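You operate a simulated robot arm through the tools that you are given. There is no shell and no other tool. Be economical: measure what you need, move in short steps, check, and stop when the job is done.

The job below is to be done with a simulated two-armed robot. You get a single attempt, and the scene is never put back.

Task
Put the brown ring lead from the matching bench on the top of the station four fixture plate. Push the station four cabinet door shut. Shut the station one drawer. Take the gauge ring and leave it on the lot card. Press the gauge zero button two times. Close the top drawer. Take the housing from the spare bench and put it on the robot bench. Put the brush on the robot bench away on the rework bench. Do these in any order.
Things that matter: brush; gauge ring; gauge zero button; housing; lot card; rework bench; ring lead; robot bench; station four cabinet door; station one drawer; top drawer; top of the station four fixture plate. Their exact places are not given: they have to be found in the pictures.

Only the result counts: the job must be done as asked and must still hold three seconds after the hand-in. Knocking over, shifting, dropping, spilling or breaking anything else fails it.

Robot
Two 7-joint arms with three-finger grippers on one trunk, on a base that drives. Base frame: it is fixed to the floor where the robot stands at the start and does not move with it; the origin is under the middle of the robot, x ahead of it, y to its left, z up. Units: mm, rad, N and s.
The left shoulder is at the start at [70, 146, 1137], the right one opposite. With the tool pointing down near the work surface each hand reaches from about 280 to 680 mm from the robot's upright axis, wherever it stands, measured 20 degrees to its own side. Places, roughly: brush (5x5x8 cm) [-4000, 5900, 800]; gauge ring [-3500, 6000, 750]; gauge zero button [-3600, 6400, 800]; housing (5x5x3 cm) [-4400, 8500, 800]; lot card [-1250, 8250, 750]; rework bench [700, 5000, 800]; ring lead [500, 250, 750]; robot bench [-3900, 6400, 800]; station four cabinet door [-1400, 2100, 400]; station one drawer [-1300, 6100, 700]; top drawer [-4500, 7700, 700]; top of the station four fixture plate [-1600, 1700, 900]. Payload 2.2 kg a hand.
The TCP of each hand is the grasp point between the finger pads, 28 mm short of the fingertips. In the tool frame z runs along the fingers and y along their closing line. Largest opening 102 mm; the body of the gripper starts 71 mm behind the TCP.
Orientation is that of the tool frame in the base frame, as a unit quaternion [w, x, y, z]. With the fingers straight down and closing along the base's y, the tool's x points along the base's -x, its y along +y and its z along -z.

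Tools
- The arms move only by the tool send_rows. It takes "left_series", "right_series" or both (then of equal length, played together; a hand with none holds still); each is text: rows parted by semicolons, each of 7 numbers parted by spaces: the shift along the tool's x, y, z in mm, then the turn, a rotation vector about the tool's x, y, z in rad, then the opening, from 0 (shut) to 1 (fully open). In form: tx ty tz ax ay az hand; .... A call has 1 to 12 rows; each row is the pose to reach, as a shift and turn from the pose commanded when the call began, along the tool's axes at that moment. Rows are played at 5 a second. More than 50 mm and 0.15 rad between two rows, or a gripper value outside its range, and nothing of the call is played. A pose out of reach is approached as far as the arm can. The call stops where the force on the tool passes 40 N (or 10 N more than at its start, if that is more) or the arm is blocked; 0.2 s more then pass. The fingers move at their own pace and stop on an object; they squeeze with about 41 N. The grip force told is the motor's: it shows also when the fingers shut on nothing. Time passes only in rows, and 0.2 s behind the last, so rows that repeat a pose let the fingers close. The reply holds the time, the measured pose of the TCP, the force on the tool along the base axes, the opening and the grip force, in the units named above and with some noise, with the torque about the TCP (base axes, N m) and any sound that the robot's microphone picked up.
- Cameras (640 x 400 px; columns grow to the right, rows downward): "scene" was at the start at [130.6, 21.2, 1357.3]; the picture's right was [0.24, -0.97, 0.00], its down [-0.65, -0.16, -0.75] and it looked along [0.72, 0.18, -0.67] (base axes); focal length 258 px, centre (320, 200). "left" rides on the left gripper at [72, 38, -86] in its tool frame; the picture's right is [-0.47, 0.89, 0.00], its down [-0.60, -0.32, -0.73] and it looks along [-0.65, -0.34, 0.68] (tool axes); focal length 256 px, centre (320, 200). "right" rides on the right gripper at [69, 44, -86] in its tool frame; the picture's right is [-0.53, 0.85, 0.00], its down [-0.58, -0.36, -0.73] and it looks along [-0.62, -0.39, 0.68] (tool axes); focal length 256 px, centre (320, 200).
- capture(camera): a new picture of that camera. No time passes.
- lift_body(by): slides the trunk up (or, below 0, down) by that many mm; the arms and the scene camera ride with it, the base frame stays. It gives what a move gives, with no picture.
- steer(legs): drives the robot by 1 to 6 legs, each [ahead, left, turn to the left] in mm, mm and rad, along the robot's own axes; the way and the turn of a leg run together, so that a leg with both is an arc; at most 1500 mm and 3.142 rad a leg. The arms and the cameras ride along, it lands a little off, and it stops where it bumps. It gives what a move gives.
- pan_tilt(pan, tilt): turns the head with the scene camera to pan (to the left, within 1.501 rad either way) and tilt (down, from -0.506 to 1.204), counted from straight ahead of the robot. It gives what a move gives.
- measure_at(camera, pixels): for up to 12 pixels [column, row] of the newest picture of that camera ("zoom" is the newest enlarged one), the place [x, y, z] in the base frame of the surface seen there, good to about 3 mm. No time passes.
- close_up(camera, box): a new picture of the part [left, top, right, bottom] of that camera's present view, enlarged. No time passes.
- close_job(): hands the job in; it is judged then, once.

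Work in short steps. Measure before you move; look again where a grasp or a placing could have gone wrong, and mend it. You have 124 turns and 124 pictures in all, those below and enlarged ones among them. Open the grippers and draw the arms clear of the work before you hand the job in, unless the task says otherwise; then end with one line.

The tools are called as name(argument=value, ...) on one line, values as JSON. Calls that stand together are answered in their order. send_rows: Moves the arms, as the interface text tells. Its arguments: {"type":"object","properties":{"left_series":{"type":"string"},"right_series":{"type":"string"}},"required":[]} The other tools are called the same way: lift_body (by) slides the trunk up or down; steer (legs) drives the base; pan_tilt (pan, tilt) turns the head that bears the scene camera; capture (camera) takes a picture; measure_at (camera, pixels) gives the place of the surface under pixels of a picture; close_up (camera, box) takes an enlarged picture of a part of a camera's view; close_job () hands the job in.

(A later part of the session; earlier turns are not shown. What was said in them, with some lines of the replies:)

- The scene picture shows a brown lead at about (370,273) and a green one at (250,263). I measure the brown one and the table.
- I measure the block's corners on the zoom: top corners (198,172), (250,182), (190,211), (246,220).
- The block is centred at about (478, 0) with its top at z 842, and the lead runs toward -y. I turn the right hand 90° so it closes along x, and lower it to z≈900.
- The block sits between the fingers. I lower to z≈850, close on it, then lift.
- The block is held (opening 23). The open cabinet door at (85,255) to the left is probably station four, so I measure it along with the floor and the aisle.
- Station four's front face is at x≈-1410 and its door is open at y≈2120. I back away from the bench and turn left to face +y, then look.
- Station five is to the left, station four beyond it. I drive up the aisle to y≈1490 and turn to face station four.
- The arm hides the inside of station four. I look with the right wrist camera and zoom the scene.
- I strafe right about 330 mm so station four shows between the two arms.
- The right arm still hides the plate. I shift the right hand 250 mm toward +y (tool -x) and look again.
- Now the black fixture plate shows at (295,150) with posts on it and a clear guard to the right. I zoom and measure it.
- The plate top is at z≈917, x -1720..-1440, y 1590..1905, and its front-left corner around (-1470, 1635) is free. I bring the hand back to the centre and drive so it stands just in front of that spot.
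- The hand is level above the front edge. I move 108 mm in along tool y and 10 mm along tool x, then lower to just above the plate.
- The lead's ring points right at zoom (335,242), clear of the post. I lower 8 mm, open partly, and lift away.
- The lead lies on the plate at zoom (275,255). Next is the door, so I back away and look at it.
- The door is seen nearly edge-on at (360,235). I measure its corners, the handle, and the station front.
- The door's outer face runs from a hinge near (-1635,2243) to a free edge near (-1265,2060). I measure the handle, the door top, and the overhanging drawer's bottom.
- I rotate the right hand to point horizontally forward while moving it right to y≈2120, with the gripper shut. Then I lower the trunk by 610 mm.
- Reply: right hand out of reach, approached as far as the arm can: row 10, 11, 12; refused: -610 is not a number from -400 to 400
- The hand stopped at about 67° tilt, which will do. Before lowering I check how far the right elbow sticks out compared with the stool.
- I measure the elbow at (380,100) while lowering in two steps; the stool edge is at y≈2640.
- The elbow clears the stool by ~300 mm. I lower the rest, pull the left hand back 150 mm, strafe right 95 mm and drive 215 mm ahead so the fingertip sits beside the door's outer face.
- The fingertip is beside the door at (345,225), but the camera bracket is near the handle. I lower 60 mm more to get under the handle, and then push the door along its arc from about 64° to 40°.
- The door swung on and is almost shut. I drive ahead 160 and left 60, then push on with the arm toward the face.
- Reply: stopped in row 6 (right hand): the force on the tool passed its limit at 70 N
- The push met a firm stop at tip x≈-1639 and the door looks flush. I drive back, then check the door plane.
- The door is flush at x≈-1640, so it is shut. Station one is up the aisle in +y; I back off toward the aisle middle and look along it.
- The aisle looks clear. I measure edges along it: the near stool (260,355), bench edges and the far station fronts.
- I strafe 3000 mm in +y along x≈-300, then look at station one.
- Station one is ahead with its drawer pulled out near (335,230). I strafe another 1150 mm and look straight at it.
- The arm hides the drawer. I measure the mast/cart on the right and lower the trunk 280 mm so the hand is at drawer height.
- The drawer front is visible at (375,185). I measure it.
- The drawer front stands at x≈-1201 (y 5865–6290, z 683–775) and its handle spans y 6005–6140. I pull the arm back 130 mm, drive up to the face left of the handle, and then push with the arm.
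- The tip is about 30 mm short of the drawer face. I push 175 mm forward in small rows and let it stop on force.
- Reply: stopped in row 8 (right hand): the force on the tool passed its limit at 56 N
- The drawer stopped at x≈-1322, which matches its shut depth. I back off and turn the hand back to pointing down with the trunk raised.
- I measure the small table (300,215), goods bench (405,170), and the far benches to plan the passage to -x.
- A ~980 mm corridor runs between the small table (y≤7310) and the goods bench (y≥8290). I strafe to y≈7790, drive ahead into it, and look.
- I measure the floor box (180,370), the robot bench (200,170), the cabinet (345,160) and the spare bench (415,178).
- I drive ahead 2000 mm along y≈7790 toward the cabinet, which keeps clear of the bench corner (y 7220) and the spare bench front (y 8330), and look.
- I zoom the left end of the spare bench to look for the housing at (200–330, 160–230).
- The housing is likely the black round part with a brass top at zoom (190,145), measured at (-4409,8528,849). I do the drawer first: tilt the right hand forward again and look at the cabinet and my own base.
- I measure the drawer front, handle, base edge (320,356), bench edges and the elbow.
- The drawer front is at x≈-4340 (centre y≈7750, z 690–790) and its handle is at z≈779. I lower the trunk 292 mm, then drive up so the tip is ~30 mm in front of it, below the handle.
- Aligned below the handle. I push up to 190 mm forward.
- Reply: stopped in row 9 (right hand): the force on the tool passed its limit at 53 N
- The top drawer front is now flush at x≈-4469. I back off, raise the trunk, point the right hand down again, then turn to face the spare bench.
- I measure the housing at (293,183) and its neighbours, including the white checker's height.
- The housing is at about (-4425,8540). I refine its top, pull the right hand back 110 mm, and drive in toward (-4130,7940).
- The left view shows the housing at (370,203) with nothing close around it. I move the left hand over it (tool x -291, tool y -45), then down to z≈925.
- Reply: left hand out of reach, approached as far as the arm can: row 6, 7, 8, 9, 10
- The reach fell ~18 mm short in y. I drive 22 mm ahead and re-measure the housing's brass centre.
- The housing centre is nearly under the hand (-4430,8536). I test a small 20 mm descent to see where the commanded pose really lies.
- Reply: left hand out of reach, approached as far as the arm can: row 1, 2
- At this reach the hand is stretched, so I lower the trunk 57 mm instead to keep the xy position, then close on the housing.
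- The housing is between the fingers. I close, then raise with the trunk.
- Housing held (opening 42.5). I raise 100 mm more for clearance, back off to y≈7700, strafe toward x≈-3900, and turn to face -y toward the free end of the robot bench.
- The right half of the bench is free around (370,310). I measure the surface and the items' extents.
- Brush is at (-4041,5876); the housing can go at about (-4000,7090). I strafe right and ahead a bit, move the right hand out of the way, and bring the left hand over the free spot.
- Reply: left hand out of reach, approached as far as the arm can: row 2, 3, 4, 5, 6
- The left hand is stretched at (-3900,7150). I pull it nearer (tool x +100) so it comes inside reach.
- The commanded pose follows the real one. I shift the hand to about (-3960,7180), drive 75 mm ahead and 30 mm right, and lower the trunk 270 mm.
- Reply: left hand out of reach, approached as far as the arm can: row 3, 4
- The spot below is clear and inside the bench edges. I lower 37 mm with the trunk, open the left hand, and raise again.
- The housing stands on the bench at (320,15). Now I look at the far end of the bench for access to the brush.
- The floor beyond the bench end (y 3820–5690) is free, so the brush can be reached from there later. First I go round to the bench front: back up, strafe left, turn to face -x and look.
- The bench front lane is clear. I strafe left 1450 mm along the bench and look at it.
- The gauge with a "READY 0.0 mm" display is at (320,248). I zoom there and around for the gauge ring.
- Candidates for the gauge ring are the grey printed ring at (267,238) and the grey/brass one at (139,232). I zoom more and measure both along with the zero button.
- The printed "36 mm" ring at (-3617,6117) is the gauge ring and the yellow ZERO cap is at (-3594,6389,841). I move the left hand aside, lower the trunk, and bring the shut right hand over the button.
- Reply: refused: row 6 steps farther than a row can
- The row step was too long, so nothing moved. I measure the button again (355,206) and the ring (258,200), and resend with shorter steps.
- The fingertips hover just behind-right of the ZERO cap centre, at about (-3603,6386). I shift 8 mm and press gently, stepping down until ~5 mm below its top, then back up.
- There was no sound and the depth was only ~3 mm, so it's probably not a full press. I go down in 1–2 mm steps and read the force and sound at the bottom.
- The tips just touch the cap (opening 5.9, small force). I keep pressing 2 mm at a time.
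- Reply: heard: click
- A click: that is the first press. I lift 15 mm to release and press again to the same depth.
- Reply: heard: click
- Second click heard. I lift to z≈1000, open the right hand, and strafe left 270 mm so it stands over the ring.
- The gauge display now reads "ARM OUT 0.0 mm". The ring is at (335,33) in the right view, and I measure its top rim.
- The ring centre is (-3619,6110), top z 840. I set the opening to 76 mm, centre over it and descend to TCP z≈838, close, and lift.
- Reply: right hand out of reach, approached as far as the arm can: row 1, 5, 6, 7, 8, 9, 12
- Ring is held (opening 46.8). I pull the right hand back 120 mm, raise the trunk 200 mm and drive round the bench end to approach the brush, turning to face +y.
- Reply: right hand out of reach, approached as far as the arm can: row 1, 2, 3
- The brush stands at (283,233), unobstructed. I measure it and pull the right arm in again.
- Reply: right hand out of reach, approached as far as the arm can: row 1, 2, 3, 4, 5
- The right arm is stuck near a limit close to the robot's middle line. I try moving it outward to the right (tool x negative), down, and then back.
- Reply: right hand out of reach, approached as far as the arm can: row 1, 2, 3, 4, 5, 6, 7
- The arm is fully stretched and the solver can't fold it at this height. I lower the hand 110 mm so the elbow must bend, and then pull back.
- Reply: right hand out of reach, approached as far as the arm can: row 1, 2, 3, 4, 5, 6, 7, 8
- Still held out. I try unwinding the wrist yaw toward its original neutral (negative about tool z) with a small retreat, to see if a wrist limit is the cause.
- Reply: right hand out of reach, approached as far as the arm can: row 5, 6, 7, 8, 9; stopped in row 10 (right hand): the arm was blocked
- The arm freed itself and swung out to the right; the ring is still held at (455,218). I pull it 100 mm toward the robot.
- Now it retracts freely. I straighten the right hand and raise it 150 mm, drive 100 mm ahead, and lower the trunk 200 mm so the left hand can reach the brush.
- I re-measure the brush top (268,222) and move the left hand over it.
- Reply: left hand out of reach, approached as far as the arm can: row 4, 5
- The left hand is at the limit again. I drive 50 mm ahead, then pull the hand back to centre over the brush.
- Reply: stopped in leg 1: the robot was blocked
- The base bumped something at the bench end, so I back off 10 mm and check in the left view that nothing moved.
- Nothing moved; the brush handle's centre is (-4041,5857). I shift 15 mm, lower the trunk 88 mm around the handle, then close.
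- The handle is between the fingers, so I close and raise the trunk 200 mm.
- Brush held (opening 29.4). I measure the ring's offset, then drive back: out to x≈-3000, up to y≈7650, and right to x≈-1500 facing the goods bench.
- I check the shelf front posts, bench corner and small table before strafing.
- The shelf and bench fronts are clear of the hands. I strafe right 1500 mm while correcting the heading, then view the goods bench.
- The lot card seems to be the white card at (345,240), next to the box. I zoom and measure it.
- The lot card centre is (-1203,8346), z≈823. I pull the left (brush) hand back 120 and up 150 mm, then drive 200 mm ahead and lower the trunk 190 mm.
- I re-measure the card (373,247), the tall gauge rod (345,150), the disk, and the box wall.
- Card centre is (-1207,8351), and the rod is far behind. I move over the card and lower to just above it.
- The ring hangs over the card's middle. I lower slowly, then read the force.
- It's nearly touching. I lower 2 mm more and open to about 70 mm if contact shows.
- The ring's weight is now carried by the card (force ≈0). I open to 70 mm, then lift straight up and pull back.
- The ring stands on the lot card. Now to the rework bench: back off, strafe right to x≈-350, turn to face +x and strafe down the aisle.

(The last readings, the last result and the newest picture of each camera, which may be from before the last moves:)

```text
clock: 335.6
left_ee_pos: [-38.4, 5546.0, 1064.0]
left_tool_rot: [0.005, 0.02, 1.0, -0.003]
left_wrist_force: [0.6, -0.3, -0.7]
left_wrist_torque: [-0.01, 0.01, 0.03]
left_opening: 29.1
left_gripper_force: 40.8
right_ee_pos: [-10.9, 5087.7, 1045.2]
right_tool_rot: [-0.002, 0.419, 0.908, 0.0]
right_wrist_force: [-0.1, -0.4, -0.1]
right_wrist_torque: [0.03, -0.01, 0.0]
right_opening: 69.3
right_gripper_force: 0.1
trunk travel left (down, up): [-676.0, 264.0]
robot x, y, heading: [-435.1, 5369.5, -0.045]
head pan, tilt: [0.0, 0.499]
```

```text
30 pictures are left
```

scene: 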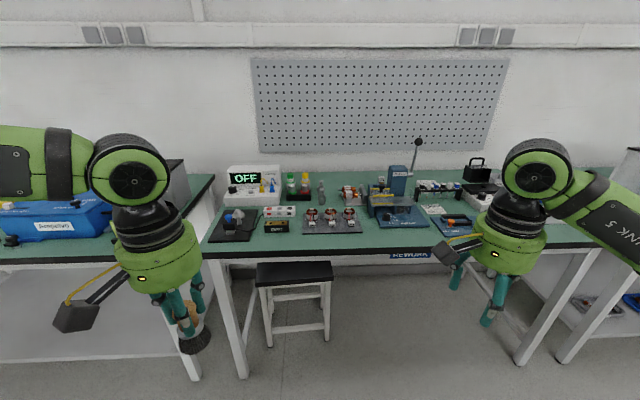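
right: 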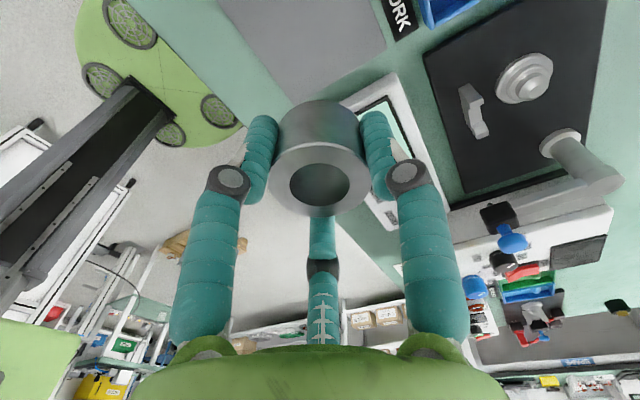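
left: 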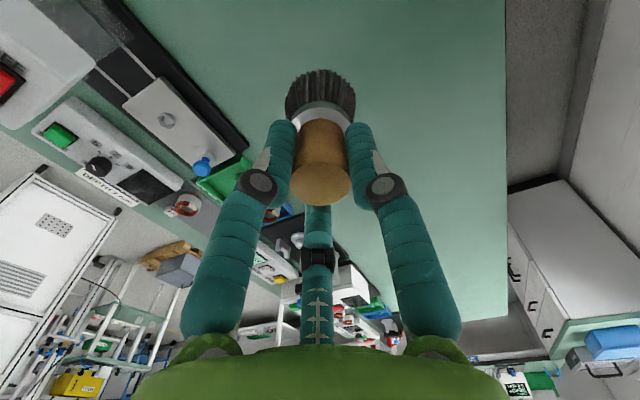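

The bench labelled REWORK is ahead with a stool beneath it. I zoom in for free space and measure.

close_up(camera="scene", box=[200, 130, 560, 340])

measure_at(camera="scene", pixels=[[275, 240], [340, 240], [380, 240], [432, 235], [430, 195], [215, 245], [360, 180], [330, 170], [265, 265], [330, 265], [340, 200], [475, 245]])

```text
1.78 times, centred on (380, 235) of scene
```

zoom: 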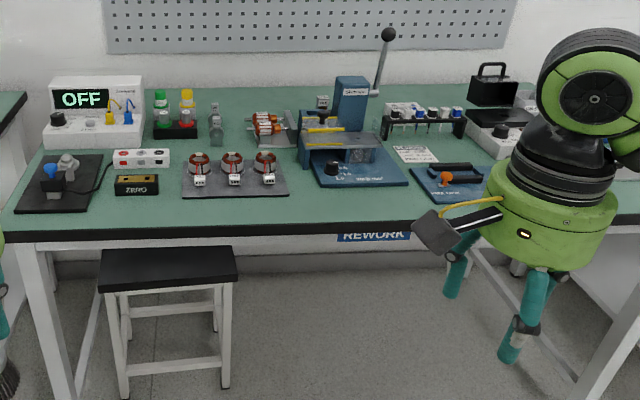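

```text
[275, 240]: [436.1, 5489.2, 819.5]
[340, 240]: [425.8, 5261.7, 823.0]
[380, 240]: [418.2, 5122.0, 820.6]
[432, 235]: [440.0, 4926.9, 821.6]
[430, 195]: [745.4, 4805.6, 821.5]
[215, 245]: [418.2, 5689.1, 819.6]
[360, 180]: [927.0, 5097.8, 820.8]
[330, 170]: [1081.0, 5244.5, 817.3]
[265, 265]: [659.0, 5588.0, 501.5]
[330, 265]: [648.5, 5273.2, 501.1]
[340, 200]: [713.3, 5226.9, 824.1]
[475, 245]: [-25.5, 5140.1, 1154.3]
```

The front strip of the bench looks free. I measure its width at several columns: tray front, press base front, and table edge.

measure_at(camera="scene", pixels=[[332, 231], [332, 234], [355, 231], [365, 228], [375, 225], [380, 229], [402, 227], [402, 230], [368, 243], [368, 247], [300, 240], [300, 228]])

close_up(camera="scene", box=[260, 180, 440, 270])

```text
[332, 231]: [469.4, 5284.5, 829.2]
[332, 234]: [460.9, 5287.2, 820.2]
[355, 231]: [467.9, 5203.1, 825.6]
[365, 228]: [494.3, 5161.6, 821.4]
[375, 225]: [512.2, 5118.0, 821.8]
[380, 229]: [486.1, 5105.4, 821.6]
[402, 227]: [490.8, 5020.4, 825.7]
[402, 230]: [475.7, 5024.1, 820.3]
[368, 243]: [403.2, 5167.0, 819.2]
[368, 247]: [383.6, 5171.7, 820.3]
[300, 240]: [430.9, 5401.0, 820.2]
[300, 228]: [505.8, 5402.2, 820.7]
```

```text
3.56 times, centred on (350, 225) of scene
```

zoom: 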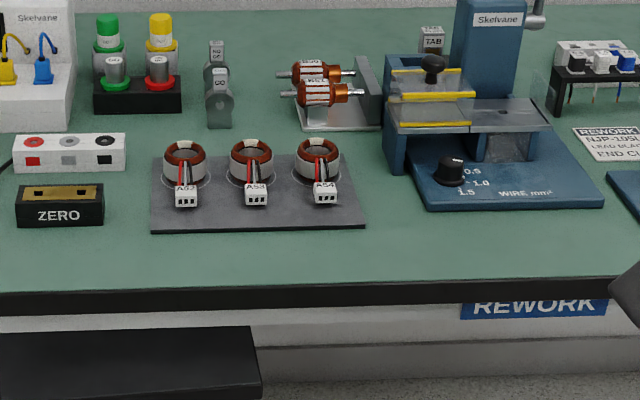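

A clear spot lies between the coil mat and the press base near (440,5150). I straighten the heading, strafe right 397, and drive 350 ahead.

steer(legs=[[0, 0, 0.045], [0, -397, 0], [350, 0, 0]])

pan_tilt(pan=0.2, tilt=0.75)

capture(camera="scene")

```text
clock: 340.3
left_ee_pos: [299.0, 5162.4, 1065.2]
left_tool_rot: [0.005, 0.001, 1.0, -0.002]
left_wrist_force: [-0.1, -0.6, -0.3]
left_wrist_torque: [0.02, 0.02, 0.0]
left_opening: 29.0
left_gripper_force: 40.8
right_ee_pos: [345.0, 4704.1, 1046.7]
right_tool_rot: [-0.003, 0.4, 0.916, -0.001]
right_wrist_force: [-0.6, 0.1, -0.9]
right_wrist_torque: [-0.02, 0.01, 0.0]
right_opening: 69.5
right_gripper_force: 0.1
trunk travel left (down, up): [-676.0, 264.0]
robot x, y, heading: [-92.7, 4971.2, -0.005]
head pan, tilt: [0.0, 0.499]
```

```text
clock: 341.1
left_ee_pos: [299.5, 5163.5, 1064.2]
left_tool_rot: [0.004, 0.001, 1.0, -0.002]
left_wrist_force: [0.2, 0.2, -1.1]
left_wrist_torque: [0.0, -0.02, 0.02]
left_opening: 29.1
left_gripper_force: 41.3
right_ee_pos: [345.5, 4705.9, 1046.7]
right_tool_rot: [-0.002, 0.4, 0.916, 0.001]
right_wrist_force: [-0.3, 0.3, 0.8]
right_wrist_torque: [0.02, 0.01, -0.01]
right_opening: 69.7
right_gripper_force: 0.0
trunk travel left (down, up): [-676.0, 264.0]
robot x, y, heading: [-92.7, 4971.2, -0.005]
head pan, tilt: [0.201, 0.75]
```

```text
27 pictures are left
```

scene: 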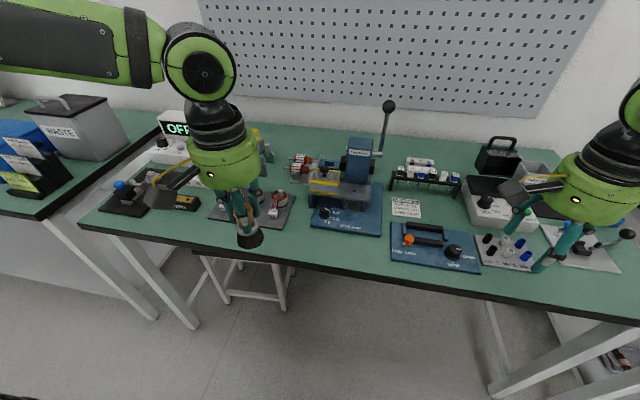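

I move the left hand 138 mm forward and 13 mm right, then lower to z≈905.

send_rows(left_series="-46 -5 0 0 0 0 0; -92 -9 0 0 0 0 0; -138 -13 0 0 0 0 0; -138 -13 45 0 0 0 0; -138 -13 90 0 0 0 0; -138 -13 135 0 0 0 0; -138 -13 155 0 0 0 0")

close_up(camera="scene", box=[190, 150, 400, 280])

```text
clock: 342.7
left_ee_pos: [430.0, 5156.0, 915.6]
left_tool_rot: [0.005, 0.0, 1.0, -0.002]
left_wrist_force: [-0.3, -0.3, 0.1]
left_wrist_torque: [0.02, -0.01, -0.02]
left_opening: 29.4
left_gripper_force: 41.1
left hand out of reach, approached as far as the arm can: row 6, 7
right_ee_pos: [344.0, 4706.2, 1046.7]
right_tool_rot: [-0.002, 0.401, 0.916, 0.0]
right_wrist_force: [-0.3, 0.2, 0.5]
right_wrist_torque: [-0.02, -0.04, 0.02]
right_opening: 69.5
right_gripper_force: 0.2
trunk travel left (down, up): [-676.0, 264.0]
robot x, y, heading: [-89.4, 4972.6, -0.002]
head pan, tilt: [0.201, 0.75]
```

```text
3.05 times, centred on (295, 215) of scene
```

zoom: 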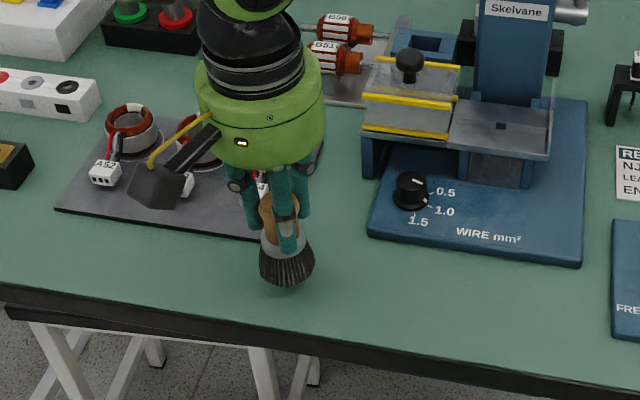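

The brush is above the free spot. I lower the last ~19 mm with the trunk and check the force.

lift_body(by=-19)

close_up(camera="scene", box=[190, 150, 400, 280])

```text
clock: 343.3
left_ee_pos: [430.3, 5155.5, 895.4]
left_tool_rot: [0.005, 0.002, 1.0, -0.003]
left_wrist_force: [0.4, 0.0, -0.7]
left_wrist_torque: [-0.04, 0.01, 0.0]
left_opening: 29.3
left_gripper_force: 41.1
right_ee_pos: [345.1, 4705.8, 1027.5]
right_tool_rot: [-0.002, 0.401, 0.916, 0.0]
right_wrist_force: [-0.7, -0.5, -0.5]
right_wrist_torque: [0.0, -0.01, 0.01]
right_opening: 69.2
right_gripper_force: 0.1
trunk travel left (down, up): [-657.0, 283.0]
robot x, y, heading: [-91.1, 4968.2, -0.005]
head pan, tilt: [0.201, 0.75]
```

```text
3.05 times, centred on (295, 215) of scene
```

zoom: 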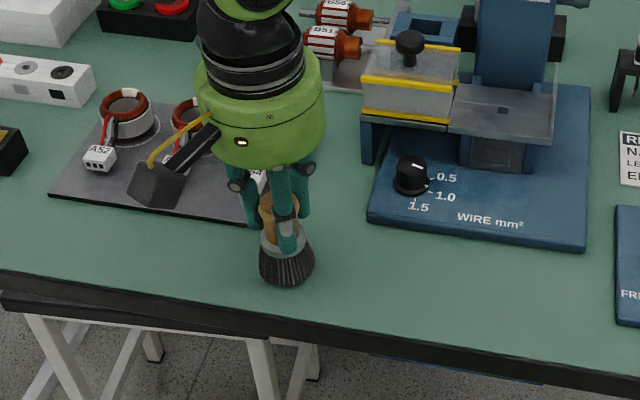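

It is practically touching. I lower 1 mm more, open to about 60 mm, and raise the trunk.

lift_body(by=-1.5)

send_rows(left_series="0 0 0 0 0 0 0.4; 0 0 0 0 0 0 0.6; 0 0 0 0 0 0 0.6; 0 0 0 0 0 0 0.6")

lift_body(by=200)

capture(camera="scene")

```text
clock: 343.9
left_ee_pos: [428.8, 5155.3, 894.0]
left_tool_rot: [0.005, 0.002, 1.0, -0.003]
left_wrist_force: [-0.5, 0.3, -0.1]
left_wrist_torque: [0.03, -0.02, 0.01]
left_opening: 29.1
left_gripper_force: 41.3
right_ee_pos: [344.7, 4706.6, 1026.5]
right_tool_rot: [-0.002, 0.4, 0.916, -0.001]
right_wrist_force: [0.7, 0.0, 0.7]
right_wrist_torque: [0.02, 0.01, 0.0]
right_opening: 69.2
right_gripper_force: 0.1
trunk travel left (down, up): [-656.0, 284.0]
robot x, y, heading: [-85.5, 4968.8, -0.0]
head pan, tilt: [0.201, 0.75]
```

```text
clock: 344.9
left_ee_pos: [430.2, 5156.8, 894.5]
left_tool_rot: [0.005, 0.001, 1.0, -0.003]
left_wrist_force: [0.5, -0.3, -0.4]
left_wrist_torque: [0.02, 0.0, 0.02]
left_opening: 61.3
left_gripper_force: 0.0
right_ee_pos: [346.0, 4707.1, 1025.8]
right_tool_rot: [-0.002, 0.4, 0.916, 0.0]
right_wrist_force: [0.4, -0.4, -0.1]
right_wrist_torque: [0.02, 0.03, -0.02]
right_opening: 69.3
right_gripper_force: 0.2
trunk travel left (down, up): [-656.0, 284.0]
robot x, y, heading: [-90.2, 4972.9, -0.001]
head pan, tilt: [0.201, 0.75]
```

```text
clock: 347.0
left_ee_pos: [430.5, 5156.0, 1093.5]
left_tool_rot: [0.004, 0.001, 1.0, -0.003]
left_wrist_force: [-0.2, -0.2, 0.2]
left_wrist_torque: [0.01, 0.02, 0.04]
left_opening: 61.1
left_gripper_force: 0.1
right_ee_pos: [344.2, 4705.8, 1225.5]
right_tool_rot: [-0.002, 0.4, 0.917, 0.0]
right_wrist_force: [0.6, 0.6, -0.1]
right_wrist_torque: [-0.01, -0.03, -0.02]
right_opening: 69.5
right_gripper_force: 0.1
trunk travel left (down, up): [-856.0, 84.0]
robot x, y, heading: [-89.4, 4967.1, 0.0]
head pan, tilt: [0.201, 0.75]
```

```text
24 pictures are left
```

scene: 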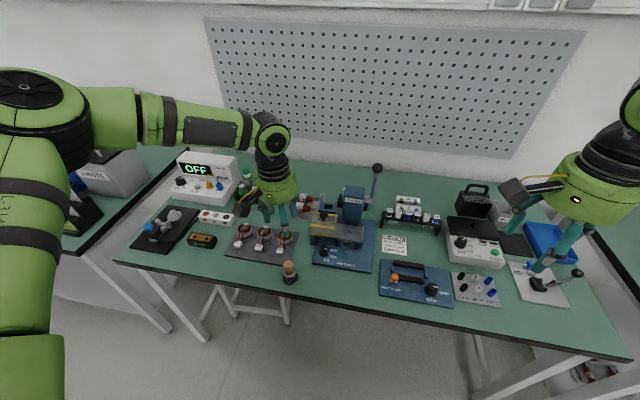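

The brush stands upright at (288,272). I back off and turn left to check from the aisle that station one's drawer stayed shut.

steer(legs=[[-300, 0, 0], [0, 0, 1.571]])

pan_tilt(pan=0.75, tilt=0.5)

capture(camera="scene")

```text
clock: 352.9
left_ee_pos: [-584.9, 5488.0, 1095.5]
left_tool_rot: [-0.006, 0.714, -0.7, -0.001]
left_wrist_force: [0.3, 0.1, 0.8]
left_wrist_torque: [0.01, -0.02, -0.02]
left_opening: 61.2
left_gripper_force: 0.0
right_ee_pos: [-132.3, 5411.6, 1225.0]
right_tool_rot: [-0.001, -0.375, 0.927, -0.002]
right_wrist_force: [0.1, -0.8, 0.5]
right_wrist_torque: [-0.02, -0.02, 0.0]
right_opening: 69.5
right_gripper_force: 0.1
trunk travel left (down, up): [-856.0, 84.0]
robot x, y, heading: [-390.3, 4970.0, 1.59]
head pan, tilt: [0.201, 0.75]
```

```text
clock: 353.9
left_ee_pos: [-584.1, 5487.7, 1096.3]
left_tool_rot: [-0.005, 0.714, -0.7, -0.002]
left_wrist_force: [-0.8, 0.2, 0.3]
left_wrist_torque: [0.01, -0.04, -0.02]
left_opening: 61.0
left_gripper_force: 0.0
right_ee_pos: [-132.3, 5412.0, 1226.1]
right_tool_rot: [-0.001, -0.375, 0.927, -0.002]
right_wrist_force: [-0.4, 0.3, 0.6]
right_wrist_torque: [-0.04, 0.0, 0.02]
right_opening: 69.4
right_gripper_force: 0.1
trunk travel left (down, up): [-856.0, 84.0]
robot x, y, heading: [-391.2, 4970.9, 1.592]
head pan, tilt: [0.75, 0.499]
```

```text
23 pictures are left
```

scene: 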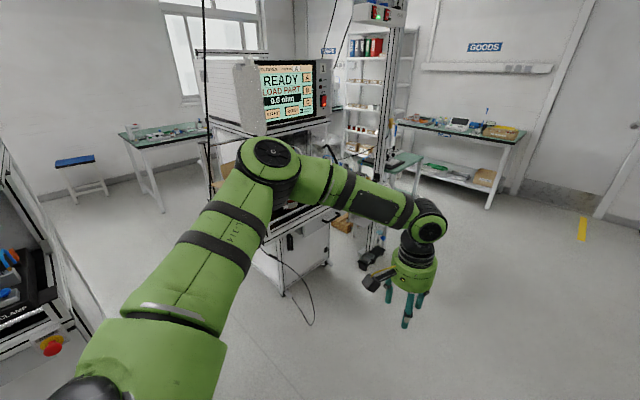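

close_up(camera="scene", box=[230, 170, 380, 300])

measure_at(camera="scene", pixels=[[300, 222], [312, 218], [320, 214], [310, 250], [325, 212]])

```text
3.08 times, centred on (305, 235) of scene
```

zoom: 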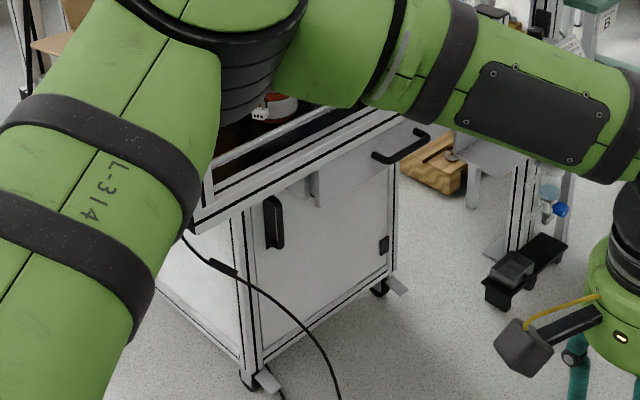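

```text
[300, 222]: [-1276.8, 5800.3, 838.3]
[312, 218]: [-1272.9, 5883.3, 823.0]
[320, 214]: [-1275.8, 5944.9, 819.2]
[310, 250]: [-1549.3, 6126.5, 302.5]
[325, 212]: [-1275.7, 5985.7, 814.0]
```

I measure the drawer front, at about (315,228) and (330,220).

measure_at(camera="scene", pixels=[[315, 228], [312, 230], [322, 224], [330, 223], [308, 233]])

```text
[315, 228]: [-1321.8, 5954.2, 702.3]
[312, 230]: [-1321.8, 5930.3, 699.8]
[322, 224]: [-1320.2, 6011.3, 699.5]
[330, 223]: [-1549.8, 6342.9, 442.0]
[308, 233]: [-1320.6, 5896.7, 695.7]
```

Station one's drawer is still flush at x≈-1321, and both grippers are open and clear of the work. I hand the job in.

close_job()

```text
The job is handed in.
```

All eight tasks were carried out and the job is handed in; I saw each result in the pictures or readings, except that the station four door, ring lead and top drawer were not re-checked at the end.
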